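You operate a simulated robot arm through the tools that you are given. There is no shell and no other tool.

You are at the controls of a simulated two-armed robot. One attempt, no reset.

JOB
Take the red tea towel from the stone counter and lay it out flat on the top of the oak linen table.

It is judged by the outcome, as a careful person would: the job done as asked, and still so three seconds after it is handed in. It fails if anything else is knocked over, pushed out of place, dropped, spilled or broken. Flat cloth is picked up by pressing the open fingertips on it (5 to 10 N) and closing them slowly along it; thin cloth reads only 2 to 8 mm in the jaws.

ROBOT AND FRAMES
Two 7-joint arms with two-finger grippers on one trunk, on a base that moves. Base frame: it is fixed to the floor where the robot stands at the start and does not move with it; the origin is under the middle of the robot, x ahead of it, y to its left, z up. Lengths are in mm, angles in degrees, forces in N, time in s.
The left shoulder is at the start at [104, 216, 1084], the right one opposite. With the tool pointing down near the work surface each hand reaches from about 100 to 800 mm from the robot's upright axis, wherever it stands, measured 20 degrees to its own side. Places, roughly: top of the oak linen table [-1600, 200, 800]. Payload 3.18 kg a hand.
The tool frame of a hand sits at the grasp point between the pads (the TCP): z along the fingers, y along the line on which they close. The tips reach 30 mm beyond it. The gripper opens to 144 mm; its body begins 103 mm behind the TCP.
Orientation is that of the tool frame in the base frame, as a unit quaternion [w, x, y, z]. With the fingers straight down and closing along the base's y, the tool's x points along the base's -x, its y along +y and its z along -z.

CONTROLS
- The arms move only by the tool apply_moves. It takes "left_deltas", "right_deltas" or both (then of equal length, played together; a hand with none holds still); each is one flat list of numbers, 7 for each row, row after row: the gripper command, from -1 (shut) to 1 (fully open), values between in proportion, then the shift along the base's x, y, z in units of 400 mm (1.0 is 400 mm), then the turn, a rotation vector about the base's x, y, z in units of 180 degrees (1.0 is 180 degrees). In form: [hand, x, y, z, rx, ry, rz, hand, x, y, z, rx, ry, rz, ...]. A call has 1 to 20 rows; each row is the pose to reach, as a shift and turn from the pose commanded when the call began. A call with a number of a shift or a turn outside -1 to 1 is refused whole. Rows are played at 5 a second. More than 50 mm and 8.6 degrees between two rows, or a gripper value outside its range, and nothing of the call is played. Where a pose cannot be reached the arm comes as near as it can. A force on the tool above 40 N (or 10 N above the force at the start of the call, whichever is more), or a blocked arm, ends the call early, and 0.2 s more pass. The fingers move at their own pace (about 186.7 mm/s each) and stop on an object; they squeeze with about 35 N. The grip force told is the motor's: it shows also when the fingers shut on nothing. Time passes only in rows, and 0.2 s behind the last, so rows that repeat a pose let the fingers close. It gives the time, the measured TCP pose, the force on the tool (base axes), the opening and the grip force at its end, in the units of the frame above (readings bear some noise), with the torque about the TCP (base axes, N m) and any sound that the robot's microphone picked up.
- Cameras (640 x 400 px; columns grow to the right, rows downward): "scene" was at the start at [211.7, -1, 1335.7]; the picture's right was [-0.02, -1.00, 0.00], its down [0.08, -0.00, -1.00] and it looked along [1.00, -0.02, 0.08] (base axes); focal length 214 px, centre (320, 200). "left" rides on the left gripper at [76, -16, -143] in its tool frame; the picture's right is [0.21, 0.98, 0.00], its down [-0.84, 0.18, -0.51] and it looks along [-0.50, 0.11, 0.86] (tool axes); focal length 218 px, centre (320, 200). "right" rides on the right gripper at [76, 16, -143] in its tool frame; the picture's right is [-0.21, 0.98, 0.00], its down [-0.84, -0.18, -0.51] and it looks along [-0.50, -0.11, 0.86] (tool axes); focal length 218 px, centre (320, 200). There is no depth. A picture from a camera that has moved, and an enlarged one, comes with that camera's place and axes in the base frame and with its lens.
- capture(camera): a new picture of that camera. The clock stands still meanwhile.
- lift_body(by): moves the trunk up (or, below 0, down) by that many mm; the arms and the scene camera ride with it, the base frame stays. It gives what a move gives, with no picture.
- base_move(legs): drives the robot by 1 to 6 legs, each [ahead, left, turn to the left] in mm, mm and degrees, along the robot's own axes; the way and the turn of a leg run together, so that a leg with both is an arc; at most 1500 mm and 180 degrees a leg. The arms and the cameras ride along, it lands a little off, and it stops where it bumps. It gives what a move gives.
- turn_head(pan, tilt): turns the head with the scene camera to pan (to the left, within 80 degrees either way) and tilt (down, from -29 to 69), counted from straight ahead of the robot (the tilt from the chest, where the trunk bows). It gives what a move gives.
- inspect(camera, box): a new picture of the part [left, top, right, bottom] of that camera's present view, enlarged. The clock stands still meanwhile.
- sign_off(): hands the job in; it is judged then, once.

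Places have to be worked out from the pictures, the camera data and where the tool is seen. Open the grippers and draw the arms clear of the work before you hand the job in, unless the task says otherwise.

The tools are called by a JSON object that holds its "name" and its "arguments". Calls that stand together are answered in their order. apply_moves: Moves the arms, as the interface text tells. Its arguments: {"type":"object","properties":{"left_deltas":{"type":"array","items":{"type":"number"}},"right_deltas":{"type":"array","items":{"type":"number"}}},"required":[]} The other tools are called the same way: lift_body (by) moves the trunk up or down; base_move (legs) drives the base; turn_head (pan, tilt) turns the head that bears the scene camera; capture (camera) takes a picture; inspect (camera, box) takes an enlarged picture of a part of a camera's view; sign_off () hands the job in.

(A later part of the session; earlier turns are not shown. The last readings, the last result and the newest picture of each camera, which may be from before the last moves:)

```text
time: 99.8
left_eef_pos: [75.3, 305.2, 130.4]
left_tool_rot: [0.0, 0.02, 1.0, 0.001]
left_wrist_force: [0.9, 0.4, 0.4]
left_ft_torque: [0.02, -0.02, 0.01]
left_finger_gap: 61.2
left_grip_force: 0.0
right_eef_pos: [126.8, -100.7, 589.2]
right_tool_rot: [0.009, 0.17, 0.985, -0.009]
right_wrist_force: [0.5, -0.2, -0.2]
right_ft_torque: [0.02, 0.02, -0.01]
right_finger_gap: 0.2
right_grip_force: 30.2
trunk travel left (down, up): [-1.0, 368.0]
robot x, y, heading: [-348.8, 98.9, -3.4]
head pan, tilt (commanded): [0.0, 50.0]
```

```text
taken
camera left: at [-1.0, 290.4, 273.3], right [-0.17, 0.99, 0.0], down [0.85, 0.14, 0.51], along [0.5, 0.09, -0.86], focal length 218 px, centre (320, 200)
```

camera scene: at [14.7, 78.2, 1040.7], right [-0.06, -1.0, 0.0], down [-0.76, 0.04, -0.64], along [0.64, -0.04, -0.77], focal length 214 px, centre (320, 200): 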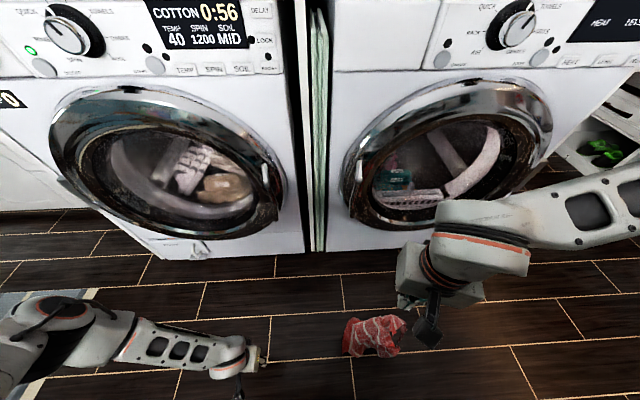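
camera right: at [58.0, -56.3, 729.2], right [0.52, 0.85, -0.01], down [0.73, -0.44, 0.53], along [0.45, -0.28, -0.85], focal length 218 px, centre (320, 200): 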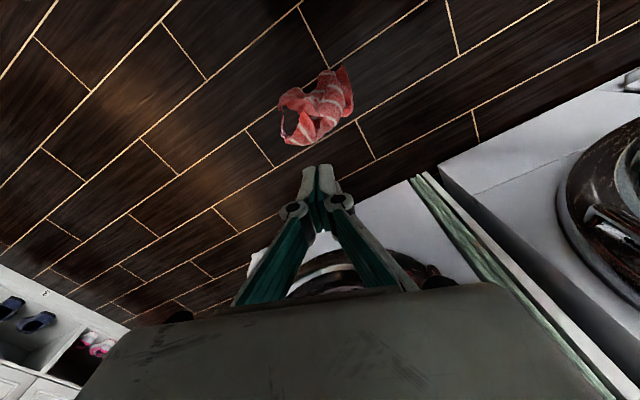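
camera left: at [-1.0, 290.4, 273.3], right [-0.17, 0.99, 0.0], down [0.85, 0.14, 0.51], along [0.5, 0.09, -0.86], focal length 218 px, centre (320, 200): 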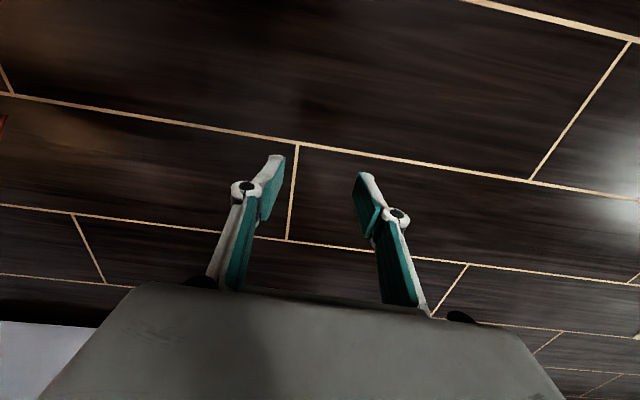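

The grip slipped out after that bump. The 60 N stop was the wrist meeting the robot's own knee at about 390 mm ahead. The towel is now on open floor near (136,-156), so I'll look closely.

{"name": "inspect", "arguments": {"camera": "scene", "box": [320, 290, 448, 370]}}

{"name": "inspect", "arguments": {"camera": "right", "box": [240, 40, 400, 140]}}

```text
5.00 times, centred on (384, 330) of scene
camera zoom: at [14.7, 78.2, 1040.7], right [-0.06, -1.0, 0.0], down [-0.76, 0.04, -0.64], along [0.64, -0.04, -0.77], focal length 1072 px, centre (0, -450)
```

zoom: 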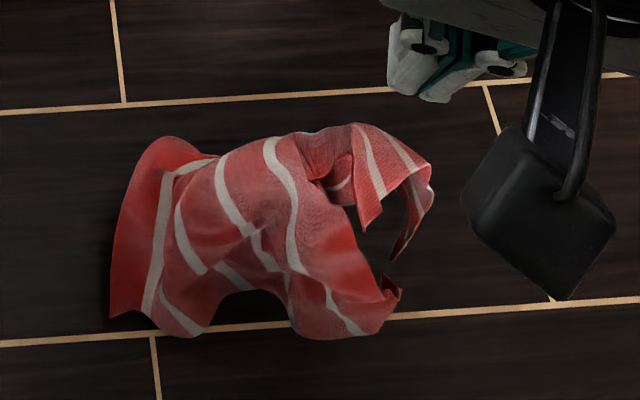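

```text
4.00 times, centred on (320, 90) of right
camera zoom: at [58.0, -56.3, 729.2], right [0.52, 0.85, -0.01], down [0.73, -0.44, 0.53], along [0.45, -0.28, -0.85], focal length 873 px, centre (320, 640)
```

zoom: 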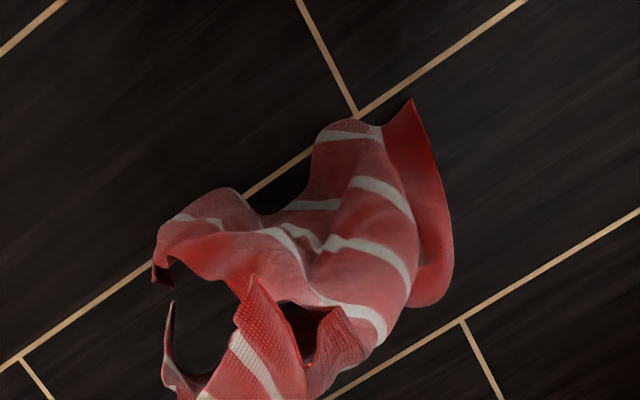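

The towel may still be settling. I'll let a second pass, then look again.

{"name": "apply_moves", "arguments": {"right_deltas": [-0.5, 0, -0.02, 0, 0, 0, 0, 0, 0, -0.04, 0, 0, 0, 0, 0, 0, -0.06, 0, 0, 0, 0, 0, 0, -0.08, 0, 0, 0, 0, 0, 0, -0.1, 0, 0, 0, 0]}}

{"name": "inspect", "arguments": {"camera": "scene", "box": [320, 290, 448, 370]}}

{"name": "capture", "arguments": {"camera": "right"}}

{"name": "inspect", "arguments": {"camera": "right", "box": [240, 40, 400, 140]}}

```text
time: 101.0
left_eef_pos: [74.7, 304.1, 129.8]
left_tool_rot: [0.0, 0.019, 1.0, 0.002]
left_wrist_force: [0.2, -0.2, 0.2]
left_ft_torque: [0.01, -0.02, 0.03]
left_finger_gap: 61.0
left_grip_force: 0.0
right_eef_pos: [127.7, -140.3, 589.1]
right_tool_rot: [0.009, 0.169, 0.985, -0.009]
right_wrist_force: [-0.4, 1.0, 0.4]
right_ft_torque: [-0.01, 0.0, 0.02]
right_finger_gap: 71.9
right_grip_force: 0.0
trunk travel left (down, up): [-1.0, 368.0]
robot x, y, heading: [-347.3, 97.5, -3.3]
head pan, tilt (commanded): [0.0, 50.0]
```

```text
5.00 times, centred on (384, 330) of scene
camera zoom: at [14.8, 78.1, 1040.6], right [-0.06, -1.0, 0.0], down [-0.76, 0.04, -0.64], along [0.64, -0.04, -0.77], focal length 1072 px, centre (0, -450)
```

zoom: 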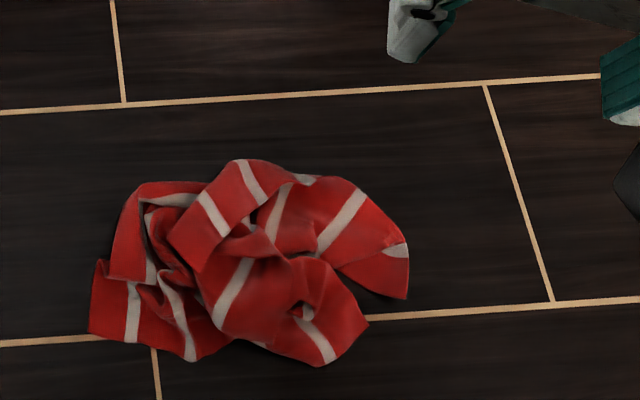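

```text
taken
camera right: at [58.2, -95.6, 729.2], right [0.52, 0.85, -0.01], down [0.73, -0.44, 0.53], along [0.45, -0.28, -0.85], focal length 218 px, centre (320, 200)
```

right: 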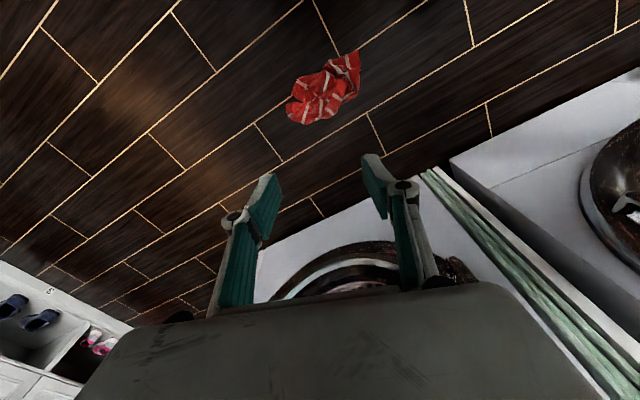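

```text
4.00 times, centred on (320, 90) of right
camera zoom: at [58.2, -95.6, 729.2], right [0.52, 0.85, -0.01], down [0.73, -0.44, 0.53], along [0.45, -0.28, -0.85], focal length 873 px, centre (320, 640)
```

zoom: 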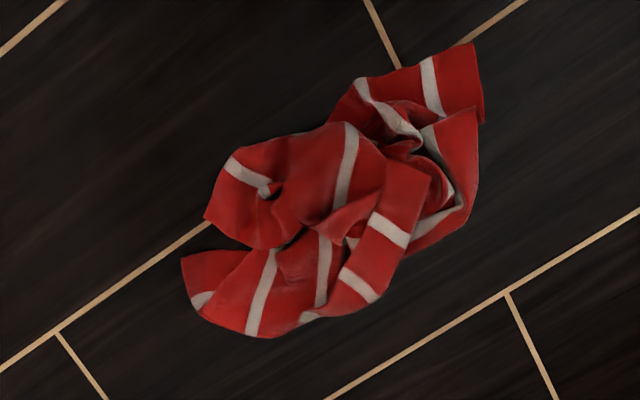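

The towel has settled as a compact bunch centred near (117,-128). I'll grab a thick bunch for a secure carry to the table, where I can spread it. First I'll move closer by 50 mm and descend with a wide opening.

{"name": "base_move", "arguments": {"legs": [[50, 0, 0]]}}

{"name": "apply_moves", "arguments": {"right_deltas": [0.3, -0.015, 0.004, -0.095, 0, 0, 0, 0.5, -0.03, 0.008, -0.19, 0, 0, 0, 0.5, -0.045, 0.012, -0.285, 0, 0, 0, 0.5, -0.06, 0.016, -0.38, 0, 0, 0, 0.5, -0.075, 0.02, -0.475, 0, 0, 0, 0.5, -0.09, 0.024, -0.57, 0, 0, 0, 0.5, -0.105, 0.028, -0.665, 0, 0, 0, 0.5, -0.12, 0.032, -0.76, 0, 0, 0, 0.5, -0.13, 0.036, -0.855, 0, 0, 0, 0.5, -0.14, 0.038, -0.93, 0, 0, 0]}}

{"name": "capture", "arguments": {"camera": "right"}}

```text
time: 101.9
left_eef_pos: [123.9, 301.6, 130.5]
left_tool_rot: [0.0, 0.02, 1.0, 0.001]
left_wrist_force: [-0.2, 0.5, -0.2]
left_ft_torque: [0.01, 0.02, -0.05]
left_finger_gap: 61.2
left_grip_force: 0.0
right_eef_pos: [176.4, -143.1, 588.2]
right_tool_rot: [0.01, 0.171, 0.985, -0.008]
right_wrist_force: [-0.3, -0.5, 0.4]
right_ft_torque: [0.01, 0.02, 0.02]
right_finger_gap: 71.9
right_grip_force: 0.1
trunk travel left (down, up): [-1.0, 368.0]
robot x, y, heading: [-297.7, 94.3, -3.3]
head pan, tilt (commanded): [0.0, 50.0]
```

```text
time: 104.1
left_eef_pos: [123.8, 301.4, 130.5]
left_tool_rot: [0.0, 0.021, 1.0, 0.002]
left_wrist_force: [0.5, -0.2, 0.0]
left_ft_torque: [-0.02, -0.01, -0.03]
left_finger_gap: 61.4
left_grip_force: 0.1
right_eef_pos: [120.8, -129.7, 213.4]
right_tool_rot: [0.01, 0.171, 0.985, -0.008]
right_wrist_force: [0.4, 0.5, 0.1]
right_ft_torque: [0.01, 0.0, 0.05]
right_finger_gap: 107.8
right_grip_force: 0.1
trunk travel left (down, up): [-1.0, 368.0]
robot x, y, heading: [-301.3, 96.3, -3.0]
head pan, tilt (commanded): [0.0, 50.0]
```

```text
taken
camera right: at [51.7, -85.8, 354.2], right [0.52, 0.85, -0.01], down [0.73, -0.44, 0.53], along [0.45, -0.28, -0.85], focal length 218 px, centre (320, 200)
```

right: 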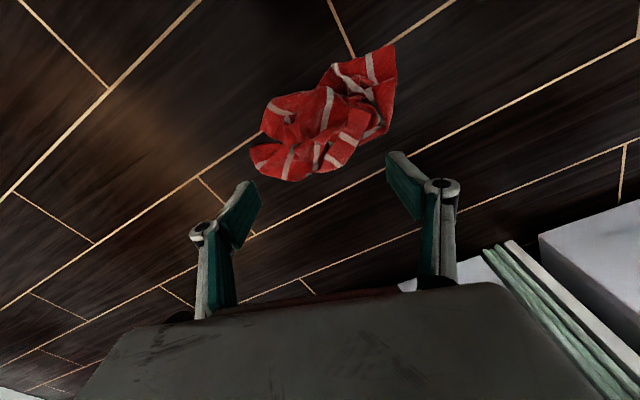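

The hand is centred over the bunch. I'll descend to just above the floor with the fingers wide.

{"name": "apply_moves", "arguments": {"right_deltas": [0.5, -0.005, 0, -0.1, 0, 0, 0, 0.5, -0.01, 0.005, -0.2, 0, 0, 0, 0.5, -0.01, 0.01, -0.3, 0, 0, 0, 0.5, -0.01, 0.01, -0.38, 0, 0, 0, 0.5, -0.01, 0.01, -0.425, 0, 0, 0]}}

{"name": "capture", "arguments": {"camera": "right"}}

```text
time: 105.3
left_eef_pos: [124.4, 302.6, 129.6]
left_tool_rot: [0.0, 0.021, 1.0, 0.002]
left_wrist_force: [0.0, 0.3, -0.5]
left_ft_torque: [0.0, 0.02, -0.02]
left_finger_gap: 61.2
left_grip_force: 0.1
right_eef_pos: [118.2, -123.5, 46.4]
right_tool_rot: [0.009, 0.17, 0.985, -0.007]
right_wrist_force: [0.9, -0.1, 0.2]
right_ft_torque: [0.01, -0.01, -0.01]
right_finger_gap: 108.0
right_grip_force: 0.0
trunk travel left (down, up): [-1.0, 368.0]
robot x, y, heading: [-300.1, 95.1, -3.3]
head pan, tilt (commanded): [0.0, 50.0]
```

```text
taken
camera right: at [48.4, -79.3, 186.6], right [0.52, 0.85, -0.01], down [0.73, -0.44, 0.53], along [0.45, -0.28, -0.85], focal length 218 px, centre (320, 200)
```

right: 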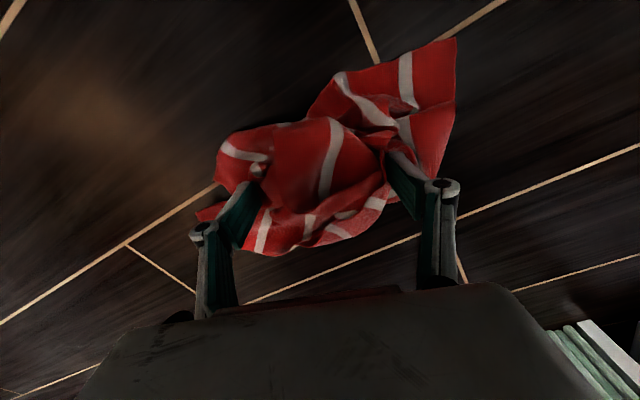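

The fingers straddle the bunch nicely. I'll go down another 10 mm and close on it.

{"name": "apply_moves", "arguments": {"right_deltas": [0.5, 0, 0, -0.015, 0, 0, 0, 0.5, 0, 0, -0.027, 0, 0, 0, 0.35, 0, 0, -0.027, 0, 0, 0, 0.2, 0, 0, -0.027, 0, 0, 0, 0.05, 0, 0, -0.027, 0, 0, 0, -0.1, 0, 0, -0.027, 0, 0, 0, -0.25, 0, 0, -0.027, 0, 0, 0, -0.4, 0, 0, -0.027, 0, 0, 0]}}

{"name": "capture", "arguments": {"camera": "right"}}

```text
time: 107.1
left_eef_pos: [124.0, 301.9, 129.6]
left_tool_rot: [0.0, 0.02, 1.0, 0.001]
left_wrist_force: [-0.2, -0.4, -0.5]
left_ft_torque: [-0.03, 0.01, 0.02]
left_finger_gap: 61.1
left_grip_force: 0.1
right_eef_pos: [117.4, -124.0, 36.2]
right_tool_rot: [0.009, 0.171, 0.985, -0.009]
right_wrist_force: [0.7, 0.3, 0.2]
right_ft_torque: [0.0, 0.0, -0.02]
right_finger_gap: 43.3
right_grip_force: 0.0
trunk travel left (down, up): [-1.0, 368.0]
robot x, y, heading: [-300.4, 91.0, -3.1]
head pan, tilt (commanded): [0.0, 50.0]
```

```text
taken
camera right: at [48.3, -79.9, 176.6], right [0.52, 0.85, -0.01], down [0.73, -0.44, 0.53], along [0.45, -0.28, -0.85], focal length 218 px, centre (320, 200)
```

right: 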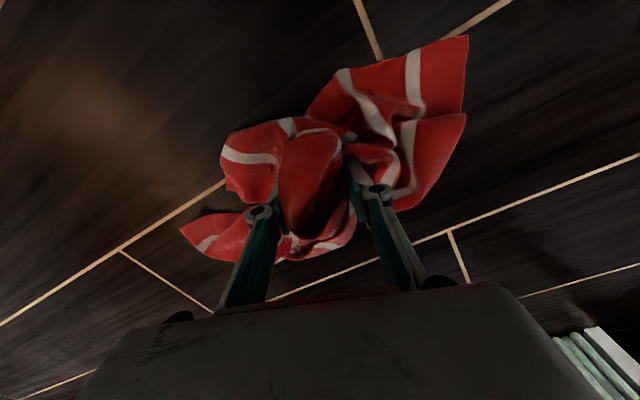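

A big fold is rising between the pads. I'll close fully and hold.

{"name": "apply_moves", "arguments": {"right_deltas": [-0.5, 0, 0, 0, 0, 0, 0, -0.6, 0, 0, 0, 0, 0, 0, -0.7, 0, 0, 0, 0, 0, 0, -0.8, 0, 0, 0, 0, 0, 0, -0.9, 0, 0, 0, 0, 0, 0, -1, 0, 0, 0, 0, 0, 0, -1, 0, 0, 0, 0, 0, 0, -1, 0, 0, 0, 0, 0, 0]}}

{"name": "capture", "arguments": {"camera": "right"}}

```text
time: 108.9
left_eef_pos: [123.6, 301.7, 130.0]
left_tool_rot: [0.001, 0.021, 1.0, 0.002]
left_wrist_force: [-0.3, -0.1, -0.2]
left_ft_torque: [0.01, 0.03, -0.02]
left_finger_gap: 61.2
left_grip_force: 0.1
right_eef_pos: [117.0, -123.3, 36.4]
right_tool_rot: [0.01, 0.171, 0.985, -0.008]
right_wrist_force: [0.3, 0.1, 4.8]
right_ft_torque: [0.04, -0.03, 0.02]
right_finger_gap: 7.7
right_grip_force: 35.2
trunk travel left (down, up): [-1.0, 368.0]
robot x, y, heading: [-298.1, 95.6, -3.4]
head pan, tilt (commanded): [0.0, 50.0]
```

```text
taken
camera right: at [48.4, -79.7, 176.8], right [0.52, 0.85, -0.01], down [0.73, -0.44, 0.53], along [0.45, -0.28, -0.85], focal length 218 px, centre (320, 200)
```

right: 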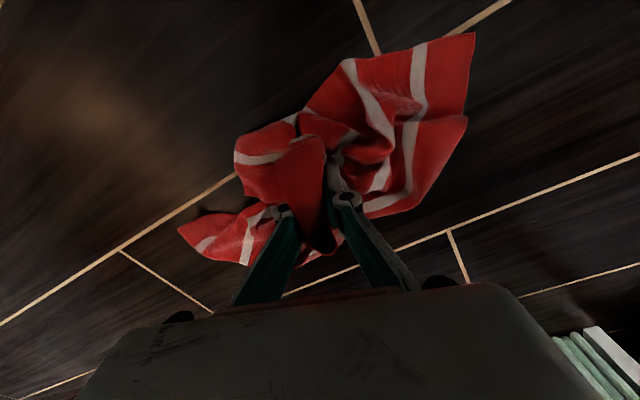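

Deep grip now (7.7 mm, with folds well up the pads). I'll lift straight up slowly.

{"name": "apply_moves", "arguments": {"right_deltas": [-1, 0.005, 0, 0.04, 0, 0, 0, -1, 0.01, 0, 0.1, 0, 0, 0, -1, 0.015, 0, 0.17, 0, 0, 0, -1, 0.02, 0, 0.24, 0, 0, 0, -1, 0.03, 0, 0.32, 0, 0, 0, -1, 0.04, 0, 0.4, 0, 0, 0, -1, 0.05, 0, 0.48, 0, 0, 0, -1, 0.06, 0, 0.56, 0, 0, 0, -1, 0.07, 0, 0.64, 0, 0, 0, -1, 0.08, 0, 0.72, 0, 0, 0, -1, 0.09, 0, 0.8, 0, 0, 0, -1, 0.1, 0, 0.88, 0, 0, 0, -1, 0.11, 0, 0.96, 0, 0, 0, -1, 0.11, 0, 0.96, 0, 0, 0]}}

{"name": "capture", "arguments": {"camera": "right"}}

{"name": "capture", "arguments": {"camera": "scene"}}

```text
time: 111.9
left_eef_pos: [124.2, 302.2, 131.1]
left_tool_rot: [0.0, 0.02, 1.0, 0.002]
left_wrist_force: [-0.6, -0.8, -0.3]
left_ft_torque: [0.02, -0.02, 0.01]
left_finger_gap: 61.3
left_grip_force: 0.0
right_eef_pos: [160.8, -122.1, 421.1]
right_tool_rot: [0.009, 0.17, 0.985, -0.009]
right_wrist_force: [0.3, -0.7, -0.6]
right_ft_torque: [-0.03, 0.03, 0.02]
right_finger_gap: 7.3
right_grip_force: 35.6
trunk travel left (down, up): [-1.0, 368.0]
robot x, y, heading: [-296.2, 92.5, -3.0]
head pan, tilt (commanded): [0.0, 50.0]
```

```text
taken
camera right: at [91.0, -78.1, 562.0], right [0.52, 0.85, -0.01], down [0.73, -0.44, 0.53], along [0.45, -0.28, -0.85], focal length 218 px, centre (320, 200)
```

right: 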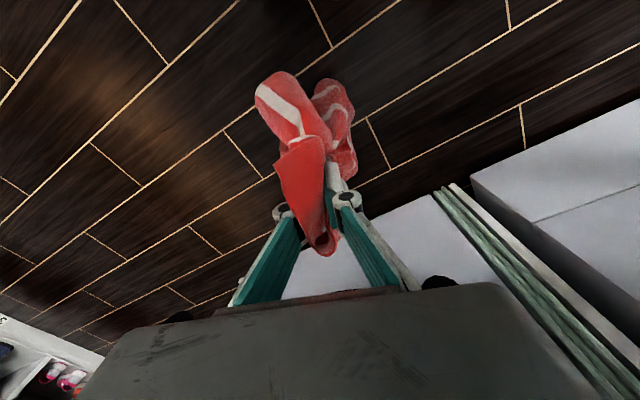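

```text
taken
camera scene: at [64.4, 75.3, 1040.6], right [-0.06, -1.0, 0.0], down [-0.76, 0.04, -0.64], along [0.64, -0.04, -0.77], focal length 214 px, centre (320, 200)
```

scene: 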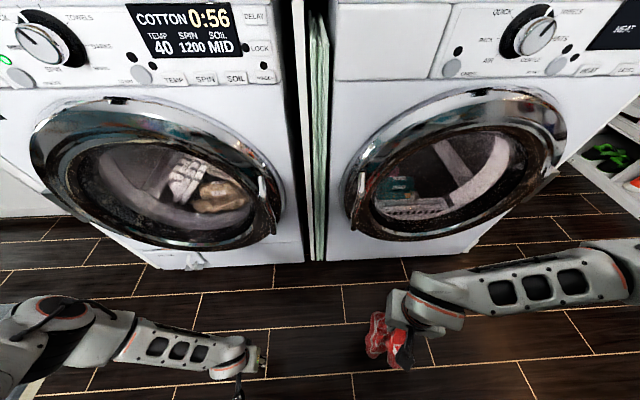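

The hold is secure (7.3 mm). I'll back away from the washers a bit and raise the trunk.

{"name": "base_move", "arguments": {"legs": [[-100, 0, 0]]}}

{"name": "lift_body", "arguments": {"by": 200}}

{"name": "capture", "arguments": {"camera": "scene"}}

{"name": "capture", "arguments": {"camera": "right"}}

```text
time: 113.0
left_eef_pos: [26.5, 307.5, 130.9]
left_tool_rot: [0.0, 0.019, 1.0, 0.002]
left_wrist_force: [-0.2, 0.7, -1.1]
left_ft_torque: [-0.01, 0.0, 0.01]
left_finger_gap: 61.4
left_grip_force: 0.1
right_eef_pos: [62.2, -116.3, 422.1]
right_tool_rot: [0.009, 0.171, 0.985, -0.009]
right_wrist_force: [0.2, 0.7, -0.5]
right_ft_torque: [0.02, 0.04, 0.07]
right_finger_gap: 7.4
right_grip_force: 35.4
trunk travel left (down, up): [-1.0, 368.0]
robot x, y, heading: [-397.8, 102.2, -3.4]
head pan, tilt (commanded): [0.0, 50.0]
```

```text
time: 115.2
left_eef_pos: [25.8, 308.0, 328.6]
left_tool_rot: [-0.001, 0.02, 1.0, 0.002]
left_wrist_force: [-0.1, -0.8, -0.4]
left_ft_torque: [-0.01, 0.01, -0.02]
left_finger_gap: 61.3
left_grip_force: 0.0
right_eef_pos: [62.9, -117.3, 620.1]
right_tool_rot: [0.009, 0.17, 0.985, -0.009]
right_wrist_force: [-0.2, -0.2, -0.7]
right_ft_torque: [-0.01, 0.03, 0.03]
right_finger_gap: 7.4
right_grip_force: 34.8
trunk travel left (down, up): [-201.0, 168.0]
robot x, y, heading: [-400.3, 97.7, -3.3]
head pan, tilt (commanded): [0.0, 50.0]
```

```text
taken
camera scene: at [-226.0, 91.7, 1286.2], right [-0.06, -1.0, 0.0], down [-0.77, 0.04, -0.64], along [0.64, -0.04, -0.77], focal length 214 px, centre (320, 200)
```

scene: 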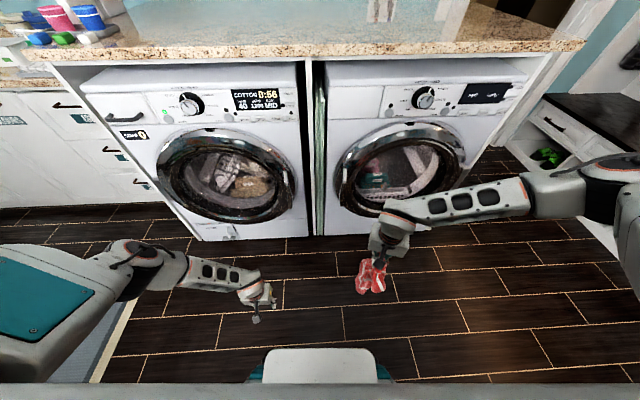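

```text
taken
camera right: at [-6.0, -72.5, 760.7], right [0.52, 0.85, -0.01], down [0.73, -0.44, 0.53], along [0.44, -0.28, -0.85], focal length 218 px, centre (320, 200)
```

right: 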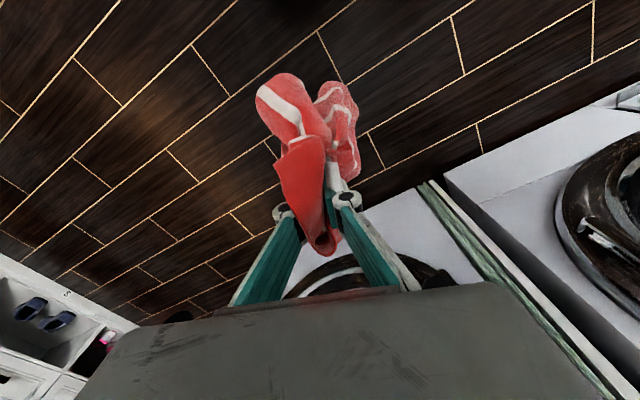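

Good. Now I'll raise both hands well above table height before driving over.

{"name": "apply_moves", "arguments": {"left_deltas": [-0.15, 0, 0, 0.1, 0, 0, 0, -0.15, 0, -0.01, 0.2, 0, 0, 0, -0.15, 0, -0.02, 0.3, 0, 0, 0, -0.15, 0, -0.03, 0.4, 0, 0, 0, -0.15, 0, -0.04, 0.5, 0, 0, 0, -0.15, 0, -0.05, 0.6, 0, 0, 0, -0.15, 0, -0.06, 0.7, 0, 0, 0, -0.15, 0, -0.07, 0.8, 0, 0, 0, -0.15, 0, -0.08, 0.9, 0, 0, 0, -0.15, 0, -0.08, 1, 0, 0, 0], "right_deltas": [-1, 0, 0, 0.1, 0, 0, 0, -1, 0, 0, 0.2, 0, 0, 0, -1, 0, 0, 0.3, 0, 0, 0, -1, 0, 0, 0.4, 0, 0, 0, -1, 0, 0, 0.5, 0, 0, 0, -1, 0, 0, 0.6, 0, 0, 0, -1, 0, 0, 0.7, 0, 0, 0, -1, 0, 0, 0.8, 0, 0, 0, -1, 0, 0, 0.9, 0, 0, 0, -1, 0, 0, 1, 0, 0, 0]}}

{"name": "apply_moves", "arguments": {"left_deltas": [-0.15, 0, 0, 0.1, 0, 0, 0, -0.15, 0, 0, 0.2, 0, 0, 0, -0.15, 0, 0, 0.3, 0, 0, 0, -0.15, 0, 0, 0.4, 0, 0, 0, -0.15, 0, 0, 0.5, 0, 0, 0, -0.15, 0, 0, 0.6, 0, 0, 0, -0.15, 0, 0, 0.7, 0, 0, 0, -0.15, 0, 0, 0.8, 0, 0, 0], "right_deltas": [-1, 0, 0, 0.05, 0, 0, 0, -1, 0, 0, 0.1, 0, 0, 0, -1, 0, 0, 0.15, 0, 0, 0, -1, 0, 0, 0.2, 0, 0, 0, -1, 0, 0, 0.25, 0, 0, 0, -1, 0, 0, 0.3, 0, 0, 0, -1, 0, 0, 0.3, 0, 0, 0, -1, 0, 0, 0.3, 0, 0, 0]}}

{"name": "capture", "arguments": {"camera": "scene"}}

{"name": "capture", "arguments": {"camera": "right"}}

```text
time: 117.4
left_eef_pos: [25.9, 276.7, 731.6]
left_tool_rot: [0.0, 0.021, 1.0, 0.003]
left_wrist_force: [-0.2, -0.7, 0.5]
left_ft_torque: [-0.02, -0.03, 0.01]
left_finger_gap: 61.0
left_grip_force: 0.0
right_eef_pos: [62.2, -117.3, 1022.9]
right_tool_rot: [0.01, 0.17, 0.985, -0.009]
right_wrist_force: [-1.8, 0.8, -0.1]
right_ft_torque: [-0.02, -0.04, 0.01]
right_finger_gap: 7.3
right_grip_force: 35.4
trunk travel left (down, up): [-201.0, 168.0]
robot x, y, heading: [-396.6, 97.0, -3.1]
head pan, tilt (commanded): [0.0, 50.0]
```

```text
time: 119.2
left_eef_pos: [24.9, 275.2, 1051.8]
left_tool_rot: [-0.001, 0.02, 1.0, 0.002]
left_wrist_force: [0.2, 0.3, -0.1]
left_ft_torque: [0.01, 0.02, -0.03]
left_finger_gap: 61.3
left_grip_force: 0.0
right_eef_pos: [61.9, -115.4, 1140.6]
right_tool_rot: [0.01, 0.17, 0.985, -0.008]
right_wrist_force: [0.3, -0.1, -0.3]
right_ft_torque: [-0.03, 0.02, 0.04]
right_finger_gap: 7.5
right_grip_force: 34.5
trunk travel left (down, up): [-201.0, 168.0]
robot x, y, heading: [-395.2, 103.1, -3.1]
head pan, tilt (commanded): [0.0, 50.0]
```

```text
taken
camera scene: at [-227.3, 91.5, 1286.7], right [-0.06, -1.0, 0.0], down [-0.76, 0.04, -0.64], along [0.64, -0.04, -0.77], focal length 214 px, centre (320, 200)
```

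scene: 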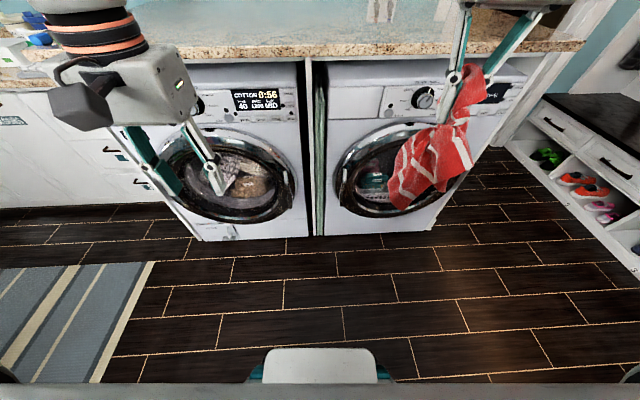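

```text
taken
camera right: at [-7.6, -72.6, 1282.7], right [0.52, 0.85, -0.01], down [0.73, -0.44, 0.53], along [0.45, -0.28, -0.85], focal length 218 px, centre (320, 200)
```

right: 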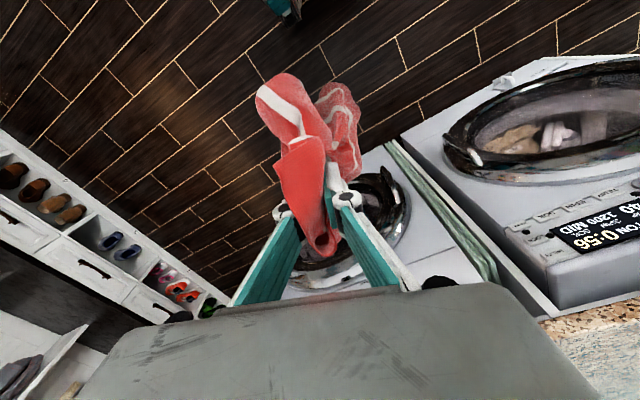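

The towel is held clear. Now I'll turn around to face the table.

{"name": "base_move", "arguments": {"legs": [[0, 0, -175]]}}

{"name": "turn_head", "arguments": {"pan": 0, "tilt": 30}}

{"name": "capture", "arguments": {"camera": "scene"}}

```text
time: 126.8
left_eef_pos: [-805.8, -105.2, 1050.5]
left_tool_rot: [0.003, 1.0, 0.017, 0.0]
left_wrist_force: [-0.6, 0.0, 0.6]
left_ft_torque: [0.01, 0.0, 0.01]
left_finger_gap: 61.3
left_grip_force: 0.0
right_eef_pos: [-870.7, 284.0, 1141.7]
right_tool_rot: [-0.008, 0.991, -0.135, -0.01]
right_wrist_force: [0.1, 2.5, 4.3]
right_ft_torque: [0.11, 0.03, 0.06]
right_finger_gap: 4.4
right_grip_force: 33.4
trunk travel left (down, up): [-201.0, 168.0]
robot x, y, heading: [-397.2, 105.3, -179.0]
head pan, tilt (commanded): [0.0, 50.0]
```

```text
time: 127.6
left_eef_pos: [-805.7, -106.0, 1050.4]
left_tool_rot: [0.001, 1.0, 0.017, 0.0]
left_wrist_force: [0.5, -0.4, 0.2]
left_ft_torque: [0.0, 0.02, -0.01]
left_finger_gap: 61.3
left_grip_force: 0.2
right_eef_pos: [-871.4, 284.0, 1140.9]
right_tool_rot: [-0.008, 0.991, -0.134, -0.01]
right_wrist_force: [0.1, 0.9, -1.8]
right_ft_torque: [0.01, 0.04, 0.0]
right_finger_gap: 8.7
right_grip_force: 42.6
trunk travel left (down, up): [-201.0, 168.0]
robot x, y, heading: [-393.4, 98.3, -178.8]
head pan, tilt (commanded): [0.0, 30.0]
```

```text
taken
camera scene: at [-582.7, 98.3, 1316.0], right [-0.02, 1.0, 0.0], down [0.5, 0.01, -0.87], along [-0.87, -0.01, -0.5], focal length 214 px, centre (320, 200)
```

scene: 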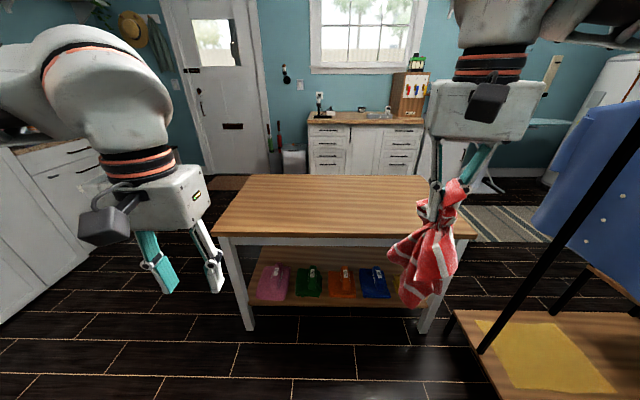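

Still held. The table's near edge is at x≈-1213, y -330..665. I'll strafe to its centre line and drive up to about x=-840.

{"name": "base_move", "arguments": {"legs": [[0, -70, 0], [440, 0, -1]]}}

{"name": "turn_head", "arguments": {"pan": 0, "tilt": 45}}

{"name": "capture", "arguments": {"camera": "scene"}}

{"name": "capture", "arguments": {"camera": "right"}}

```text
time: 131.1
left_eef_pos: [-1249.4, -37.1, 1050.7]
left_tool_rot: [0.001, 1.0, 0.01, 0.0]
left_wrist_force: [-0.6, 0.6, 0.4]
left_ft_torque: [-0.02, -0.05, -0.02]
left_finger_gap: 61.2
left_grip_force: 0.0
right_eef_pos: [-1310.3, 354.8, 1140.3]
right_tool_rot: [-0.008, 0.99, -0.14, -0.01]
right_wrist_force: [0.0, -0.6, 0.1]
right_ft_torque: [-0.01, -0.03, -0.02]
right_finger_gap: 6.2
right_grip_force: 29.7
trunk travel left (down, up): [-201.0, 168.0]
robot x, y, heading: [-836.0, 161.4, -179.7]
head pan, tilt (commanded): [0.0, 30.0]
```

```text
time: 131.9
left_eef_pos: [-1249.4, -36.4, 1051.3]
left_tool_rot: [0.002, 1.0, 0.011, 0.0]
left_wrist_force: [-1.0, 0.6, 0.0]
left_ft_torque: [0.04, -0.01, 0.04]
left_finger_gap: 61.1
left_grip_force: 0.0
right_eef_pos: [-1309.5, 353.3, 1140.8]
right_tool_rot: [-0.009, 0.99, -0.141, -0.009]
right_wrist_force: [-0.3, 0.6, 0.4]
right_ft_torque: [-0.04, 0.02, -0.05]
right_finger_gap: 5.5
right_grip_force: 30.6
trunk travel left (down, up): [-201.0, 168.0]
robot x, y, heading: [-837.4, 165.9, -179.4]
head pan, tilt (commanded): [0.0, 45.0]
```

```text
taken
camera scene: at [-1014.7, 164.2, 1293.5], right [0.0, 1.0, 0.0], down [0.71, 0.0, -0.71], along [-0.71, 0.0, -0.71], focal length 214 px, centre (320, 200)
```

scene: 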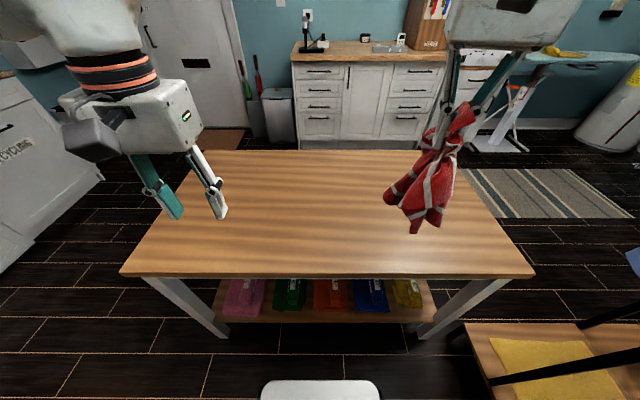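

```text
taken
camera right: at [-1238.7, 314.4, 1282.3], right [-0.47, -0.88, -0.01], down [-0.75, 0.4, 0.53], along [-0.46, 0.26, -0.85], focal length 218 px, centre (320, 200)
```

right: 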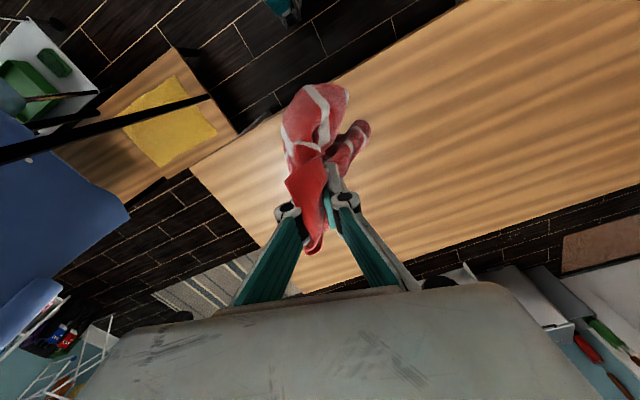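

I'm at the table with the towel above it. I'll check the table outline more precisely.

{"name": "inspect", "arguments": {"camera": "scene", "box": [100, 130, 340, 280]}}

{"name": "capture", "arguments": {"camera": "left"}}

```text
2.67 times, centred on (220, 205) of scene
camera zoom: at [-1014.7, 164.2, 1293.5], right [0.0, 1.0, 0.0], down [0.71, 0.0, -0.71], along [-0.71, 0.0, -0.71], focal length 572 px, centre (587, 187)
```

zoom: 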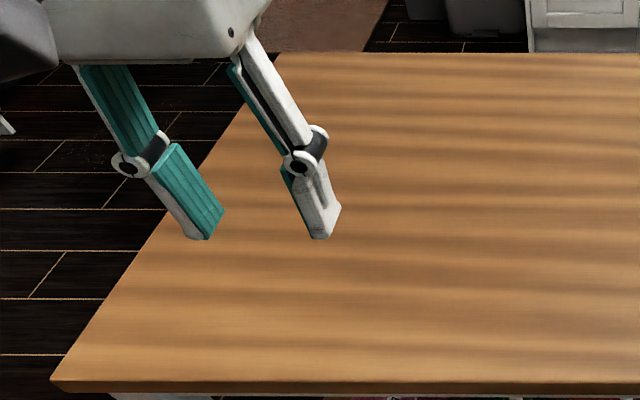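

```text
taken
camera left: at [-1171.8, -18.7, 1194.0], right [0.23, -0.97, 0.0], down [-0.84, -0.19, 0.51], along [-0.49, -0.12, -0.86], focal length 218 px, centre (320, 200)
```

left: 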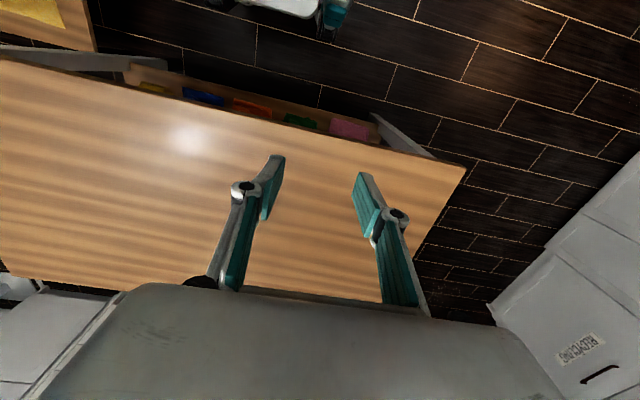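

Table confirmed: top at z≈800, x -1254..-1813, y -325..685. Now I'll look closely at the hanging towel to find corners.

{"name": "inspect", "arguments": {"camera": "scene", "box": [360, 90, 500, 240]}}

{"name": "inspect", "arguments": {"camera": "right", "box": [240, 70, 400, 270]}}

```text
2.67 times, centred on (430, 165) of scene
camera zoom: at [-1014.7, 164.2, 1293.5], right [0.0, 1.0, 0.0], down [0.71, 0.0, -0.71], along [-0.71, 0.0, -0.71], focal length 572 px, centre (27, 293)
```

zoom: 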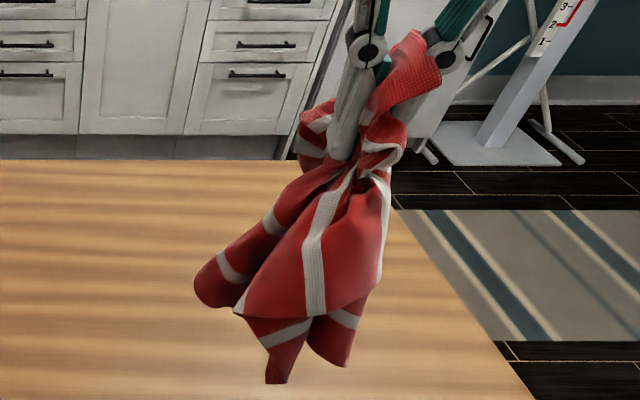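

```text
2.00 times, centred on (320, 170) of right
camera zoom: at [-1238.7, 314.4, 1282.3], right [-0.47, -0.88, -0.01], down [-0.75, 0.4, 0.53], along [-0.46, 0.26, -0.85], focal length 436 px, centre (320, 260)
```

zoom: 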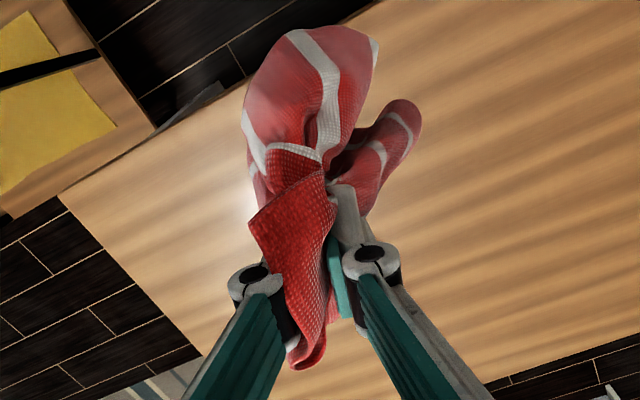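

The towel hangs from near its middle with the corners dangling down, so lowering it should splay the corners out. I'll creep 70 mm closer and set it down at mid-table.

{"name": "base_move", "arguments": {"legs": [[70, 0, 0]]}}

{"name": "apply_moves", "arguments": {"right_deltas": [-1, -0.02, -0.05, -0.05, 0, 0, 0, -1, -0.04, -0.1, -0.1, 0, 0, 0, -1, -0.06, -0.15, -0.15, 0, 0, 0, -1, -0.08, -0.2, -0.2, 0, 0, 0, -1, -0.1, -0.25, -0.25, 0, 0, 0, -1, -0.12, -0.3, -0.3, 0, 0, 0, -1, -0.14, -0.35, -0.35, 0, 0, 0, -1, -0.15, -0.4, -0.4, 0, 0, 0]}}

{"name": "capture", "arguments": {"camera": "scene"}}

```text
time: 132.9
left_eef_pos: [-1319.0, -37.4, 1051.1]
left_tool_rot: [0.001, 1.0, 0.01, 0.0]
left_wrist_force: [-0.4, 0.1, -0.7]
left_ft_torque: [-0.01, -0.02, 0.0]
left_finger_gap: 61.1
left_grip_force: 0.1
right_eef_pos: [-1380.1, 353.3, 1141.3]
right_tool_rot: [-0.009, 0.99, -0.14, -0.01]
right_wrist_force: [-2.2, -2.8, 2.0]
right_ft_torque: [-0.1, -0.02, -0.05]
right_finger_gap: 4.9
right_grip_force: 36.0
trunk travel left (down, up): [-201.0, 168.0]
robot x, y, heading: [-905.0, 161.9, -179.4]
head pan, tilt (commanded): [0.0, 45.0]
```

```text
time: 134.7
left_eef_pos: [-1318.4, -37.8, 1049.9]
left_tool_rot: [0.002, 1.0, 0.01, 0.0]
left_wrist_force: [-0.6, 0.8, 0.2]
left_ft_torque: [0.01, -0.02, -0.03]
left_finger_gap: 61.4
left_grip_force: 0.0
right_eef_pos: [-1439.1, 192.0, 982.3]
right_tool_rot: [-0.007, 0.99, -0.139, -0.011]
right_wrist_force: [-2.4, -2.5, -0.1]
right_ft_torque: [0.01, -0.02, -0.02]
right_finger_gap: 5.6
right_grip_force: 39.0
trunk travel left (down, up): [-201.0, 168.0]
robot x, y, heading: [-906.8, 162.9, -180.1]
head pan, tilt (commanded): [0.0, 45.0]
```

```text
taken
camera scene: at [-1084.3, 163.1, 1293.3], right [-0.01, 1.0, 0.0], down [0.71, 0.0, -0.71], along [-0.71, 0.0, -0.71], focal length 214 px, centre (320, 200)
```

scene: 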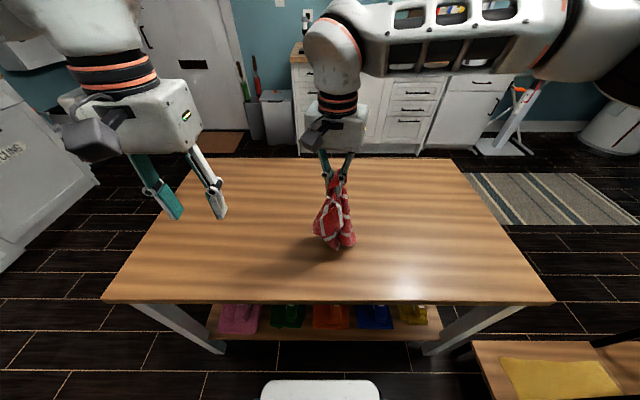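

The towel bottom is about to touch the table. I'll lower gently so it splays out, then release.

{"name": "apply_moves", "arguments": {"right_deltas": [-1, 0, 0, -0.05, 0, 0, 0, -1, 0, 0, -0.1, 0, 0, 0, -1, 0, 0, -0.15, 0, 0, 0, -1, 0, 0, -0.2, 0, 0, 0, -1, 0, 0, -0.25, 0, 0, 0, -1, 0, 0, -0.3, 0, 0, 0, -1, 0, 0, -0.33, 0, 0, 0, -1, 0, 0, -0.33, 0, 0, 0]}}

{"name": "capture", "arguments": {"camera": "right"}}

{"name": "inspect", "arguments": {"camera": "scene", "box": [240, 160, 420, 280]}}

```text
time: 136.5
left_eef_pos: [-1319.7, -37.1, 1051.1]
left_tool_rot: [0.002, 1.0, 0.009, 0.0]
left_wrist_force: [-0.4, -0.3, -0.6]
left_ft_torque: [-0.04, 0.0, -0.04]
left_finger_gap: 60.9
left_grip_force: 0.0
right_eef_pos: [-1437.9, 192.9, 847.9]
right_tool_rot: [-0.009, 0.99, -0.14, -0.009]
right_wrist_force: [-0.6, -0.5, -0.1]
right_ft_torque: [0.07, -0.06, -0.03]
right_finger_gap: 8.0
right_grip_force: 38.9
trunk travel left (down, up): [-201.0, 168.0]
robot x, y, heading: [-905.4, 164.3, -180.0]
head pan, tilt (commanded): [0.0, 45.0]
```

```text
taken
camera right: at [-1366.6, 153.8, 989.3], right [-0.47, -0.88, -0.01], down [-0.75, 0.4, 0.53], along [-0.46, 0.26, -0.85], focal length 218 px, centre (320, 200)
```

right: 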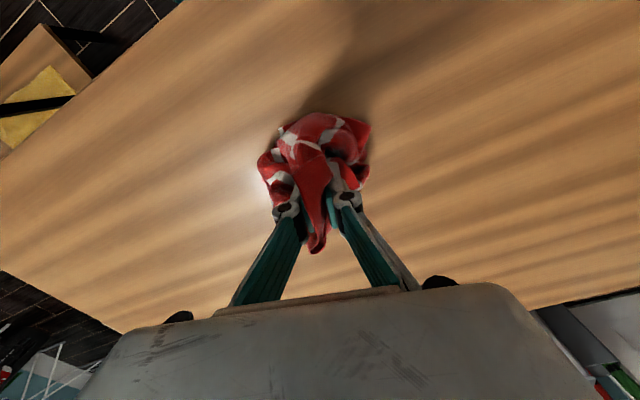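

```text
3.33 times, centred on (330, 220) of scene
camera zoom: at [-1083.8, 163.8, 1293.5], right [-0.01, 1.0, 0.0], down [0.71, 0.0, -0.71], along [-0.71, 0.0, -0.71], focal length 715 px, centre (287, 133)
```

zoom: 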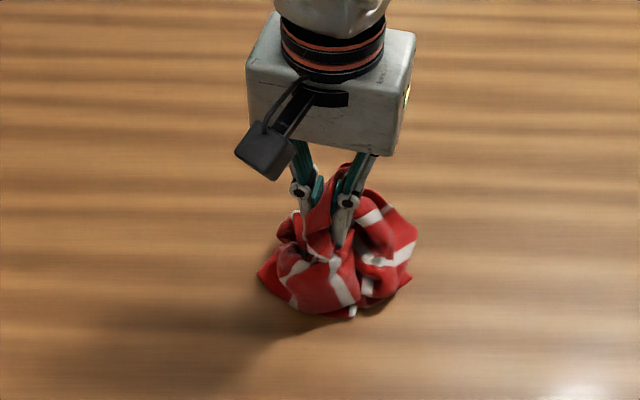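

Now open the fingers fully (this also spreads the bunch a little), let it settle, then lift straight up.

{"name": "apply_moves", "arguments": {"right_deltas": [-0.8, 0, 0, 0, 0, 0, 0, -0.5, 0, 0, 0, 0, 0, 0, -0.1, 0, 0, 0, 0, 0, 0, 0.3, 0, 0, 0, 0, 0, 0, 0.7, 0, 0, 0, 0, 0, 0, 0.7, 0, 0, 0.05, 0, 0, 0, 0.7, 0, 0, 0.15, 0, 0, 0, 0.7, 0, 0, 0.25, 0, 0, 0, 0.7, 0.02, 0.06, 0.35, 0, 0, 0, 0.7, 0.05, 0.15, 0.42, 0, 0, 0, 0.7, 0.08, 0.26, 0.45, 0, 0, 0, 0.7, 0.1, 0.37, 0.45, 0, 0, 0]}}

{"name": "capture", "arguments": {"camera": "right"}}

{"name": "inspect", "arguments": {"camera": "scene", "box": [240, 160, 420, 280]}}

{"name": "capture", "arguments": {"camera": "left"}}

```text
time: 139.1
left_eef_pos: [-1317.1, -36.3, 1052.1]
left_tool_rot: [0.002, 1.0, 0.011, 0.0]
left_wrist_force: [-1.1, -0.1, 0.3]
left_ft_torque: [-0.02, -0.01, 0.03]
left_finger_gap: 61.3
left_grip_force: 0.1
right_eef_pos: [-1395.8, 344.0, 1028.2]
right_tool_rot: [-0.007, 0.99, -0.139, -0.009]
right_wrist_force: [-0.3, 0.6, -0.5]
right_ft_torque: [-0.05, -0.01, 0.03]
right_finger_gap: 122.5
right_grip_force: 0.2
trunk travel left (down, up): [-201.0, 168.0]
robot x, y, heading: [-907.2, 162.5, -179.7]
head pan, tilt (commanded): [0.0, 45.0]
```

```text
taken
camera right: at [-1325.8, 304.5, 1168.9], right [-0.47, -0.88, -0.01], down [-0.75, 0.4, 0.53], along [-0.46, 0.25, -0.85], focal length 218 px, centre (320, 200)
```

right: 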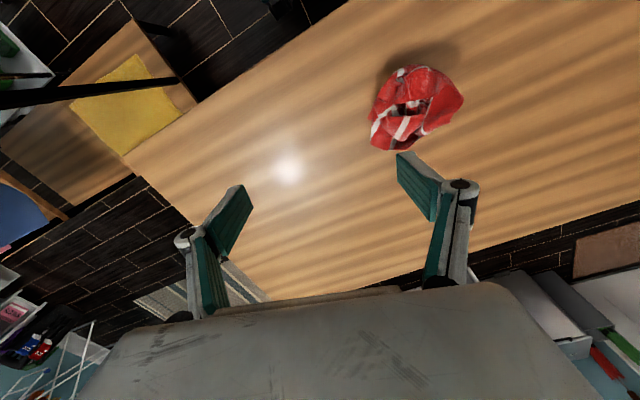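

```text
3.33 times, centred on (330, 220) of scene
camera zoom: at [-1083.7, 165.0, 1293.5], right [0.0, 1.0, 0.0], down [0.71, 0.0, -0.71], along [-0.71, 0.0, -0.71], focal length 715 px, centre (287, 133)
```

zoom: 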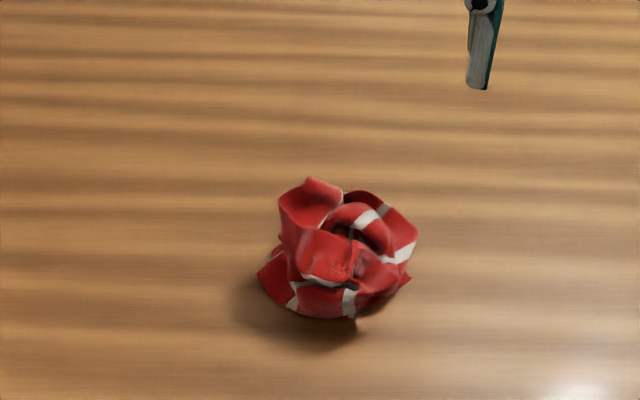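

```text
taken
camera left: at [-1240.7, -18.0, 1194.2], right [0.23, -0.97, 0.0], down [-0.84, -0.19, 0.51], along [-0.49, -0.12, -0.86], focal length 218 px, centre (320, 200)
```

left: 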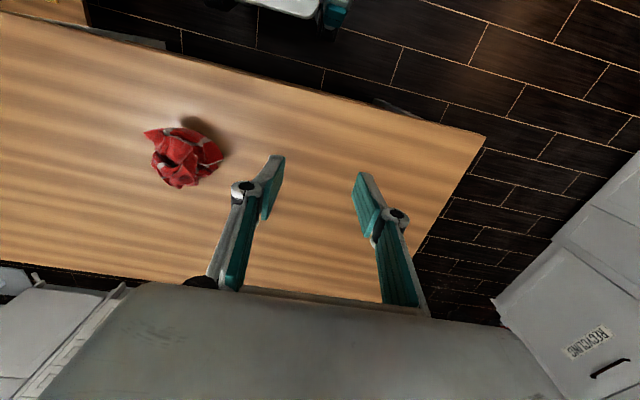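

The towel is now on the table as a small heap near (-1417,205). I'll zoom in to look for corners to pull out.

{"name": "inspect", "arguments": {"camera": "scene", "box": [308, 200, 372, 260]}}

{"name": "inspect", "arguments": {"camera": "right", "box": [350, 50, 480, 165]}}

{"name": "inspect", "arguments": {"camera": "left", "box": [130, 110, 240, 200]}}

```text
6.67 times, centred on (340, 230) of scene
camera zoom: at [-1083.7, 165.0, 1293.5], right [0.0, 1.0, 0.0], down [0.71, 0.0, -0.71], along [-0.71, 0.0, -0.71], focal length 1430 px, centre (187, 0)
```

zoom: 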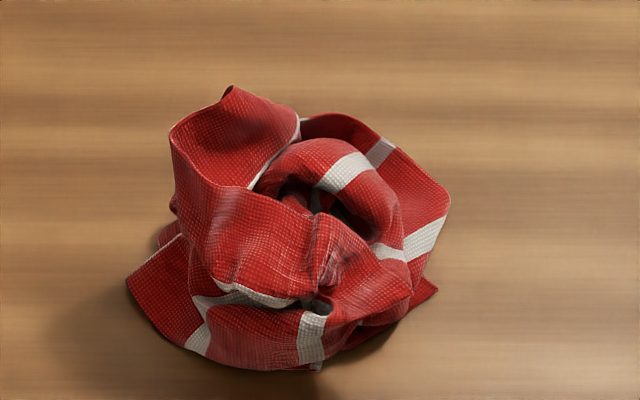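

```text
3.48 times, centred on (415, 108) of right
camera zoom: at [-1325.8, 304.5, 1168.9], right [-0.47, -0.88, -0.01], down [-0.75, 0.4, 0.53], along [-0.46, 0.25, -0.85], focal length 759 px, centre (-10, 522)
```

zoom: 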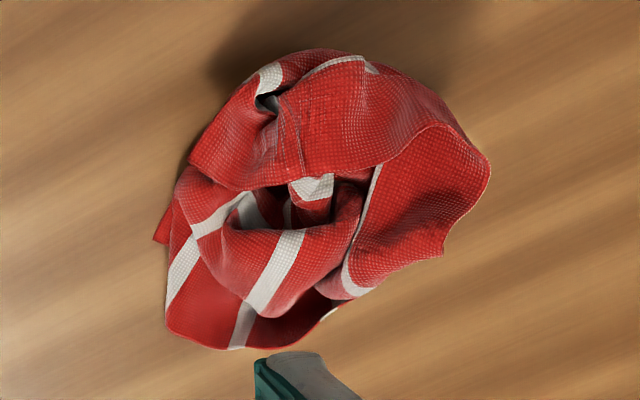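

```text
4.44 times, centred on (185, 155) of left
camera zoom: at [-1240.7, -18.0, 1194.2], right [0.23, -0.97, 0.0], down [-0.84, -0.19, 0.51], along [-0.49, -0.12, -0.86], focal length 970 px, centre (920, 400)
```

zoom: 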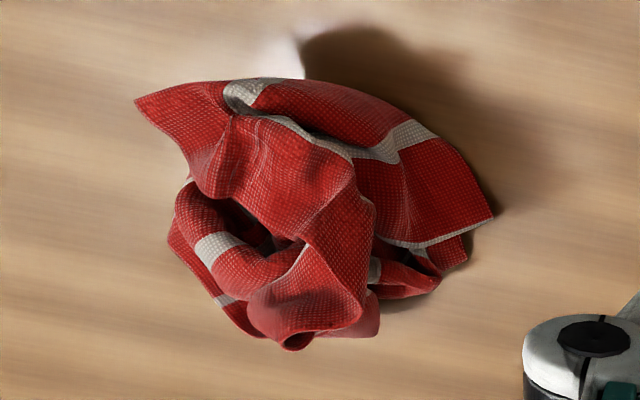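

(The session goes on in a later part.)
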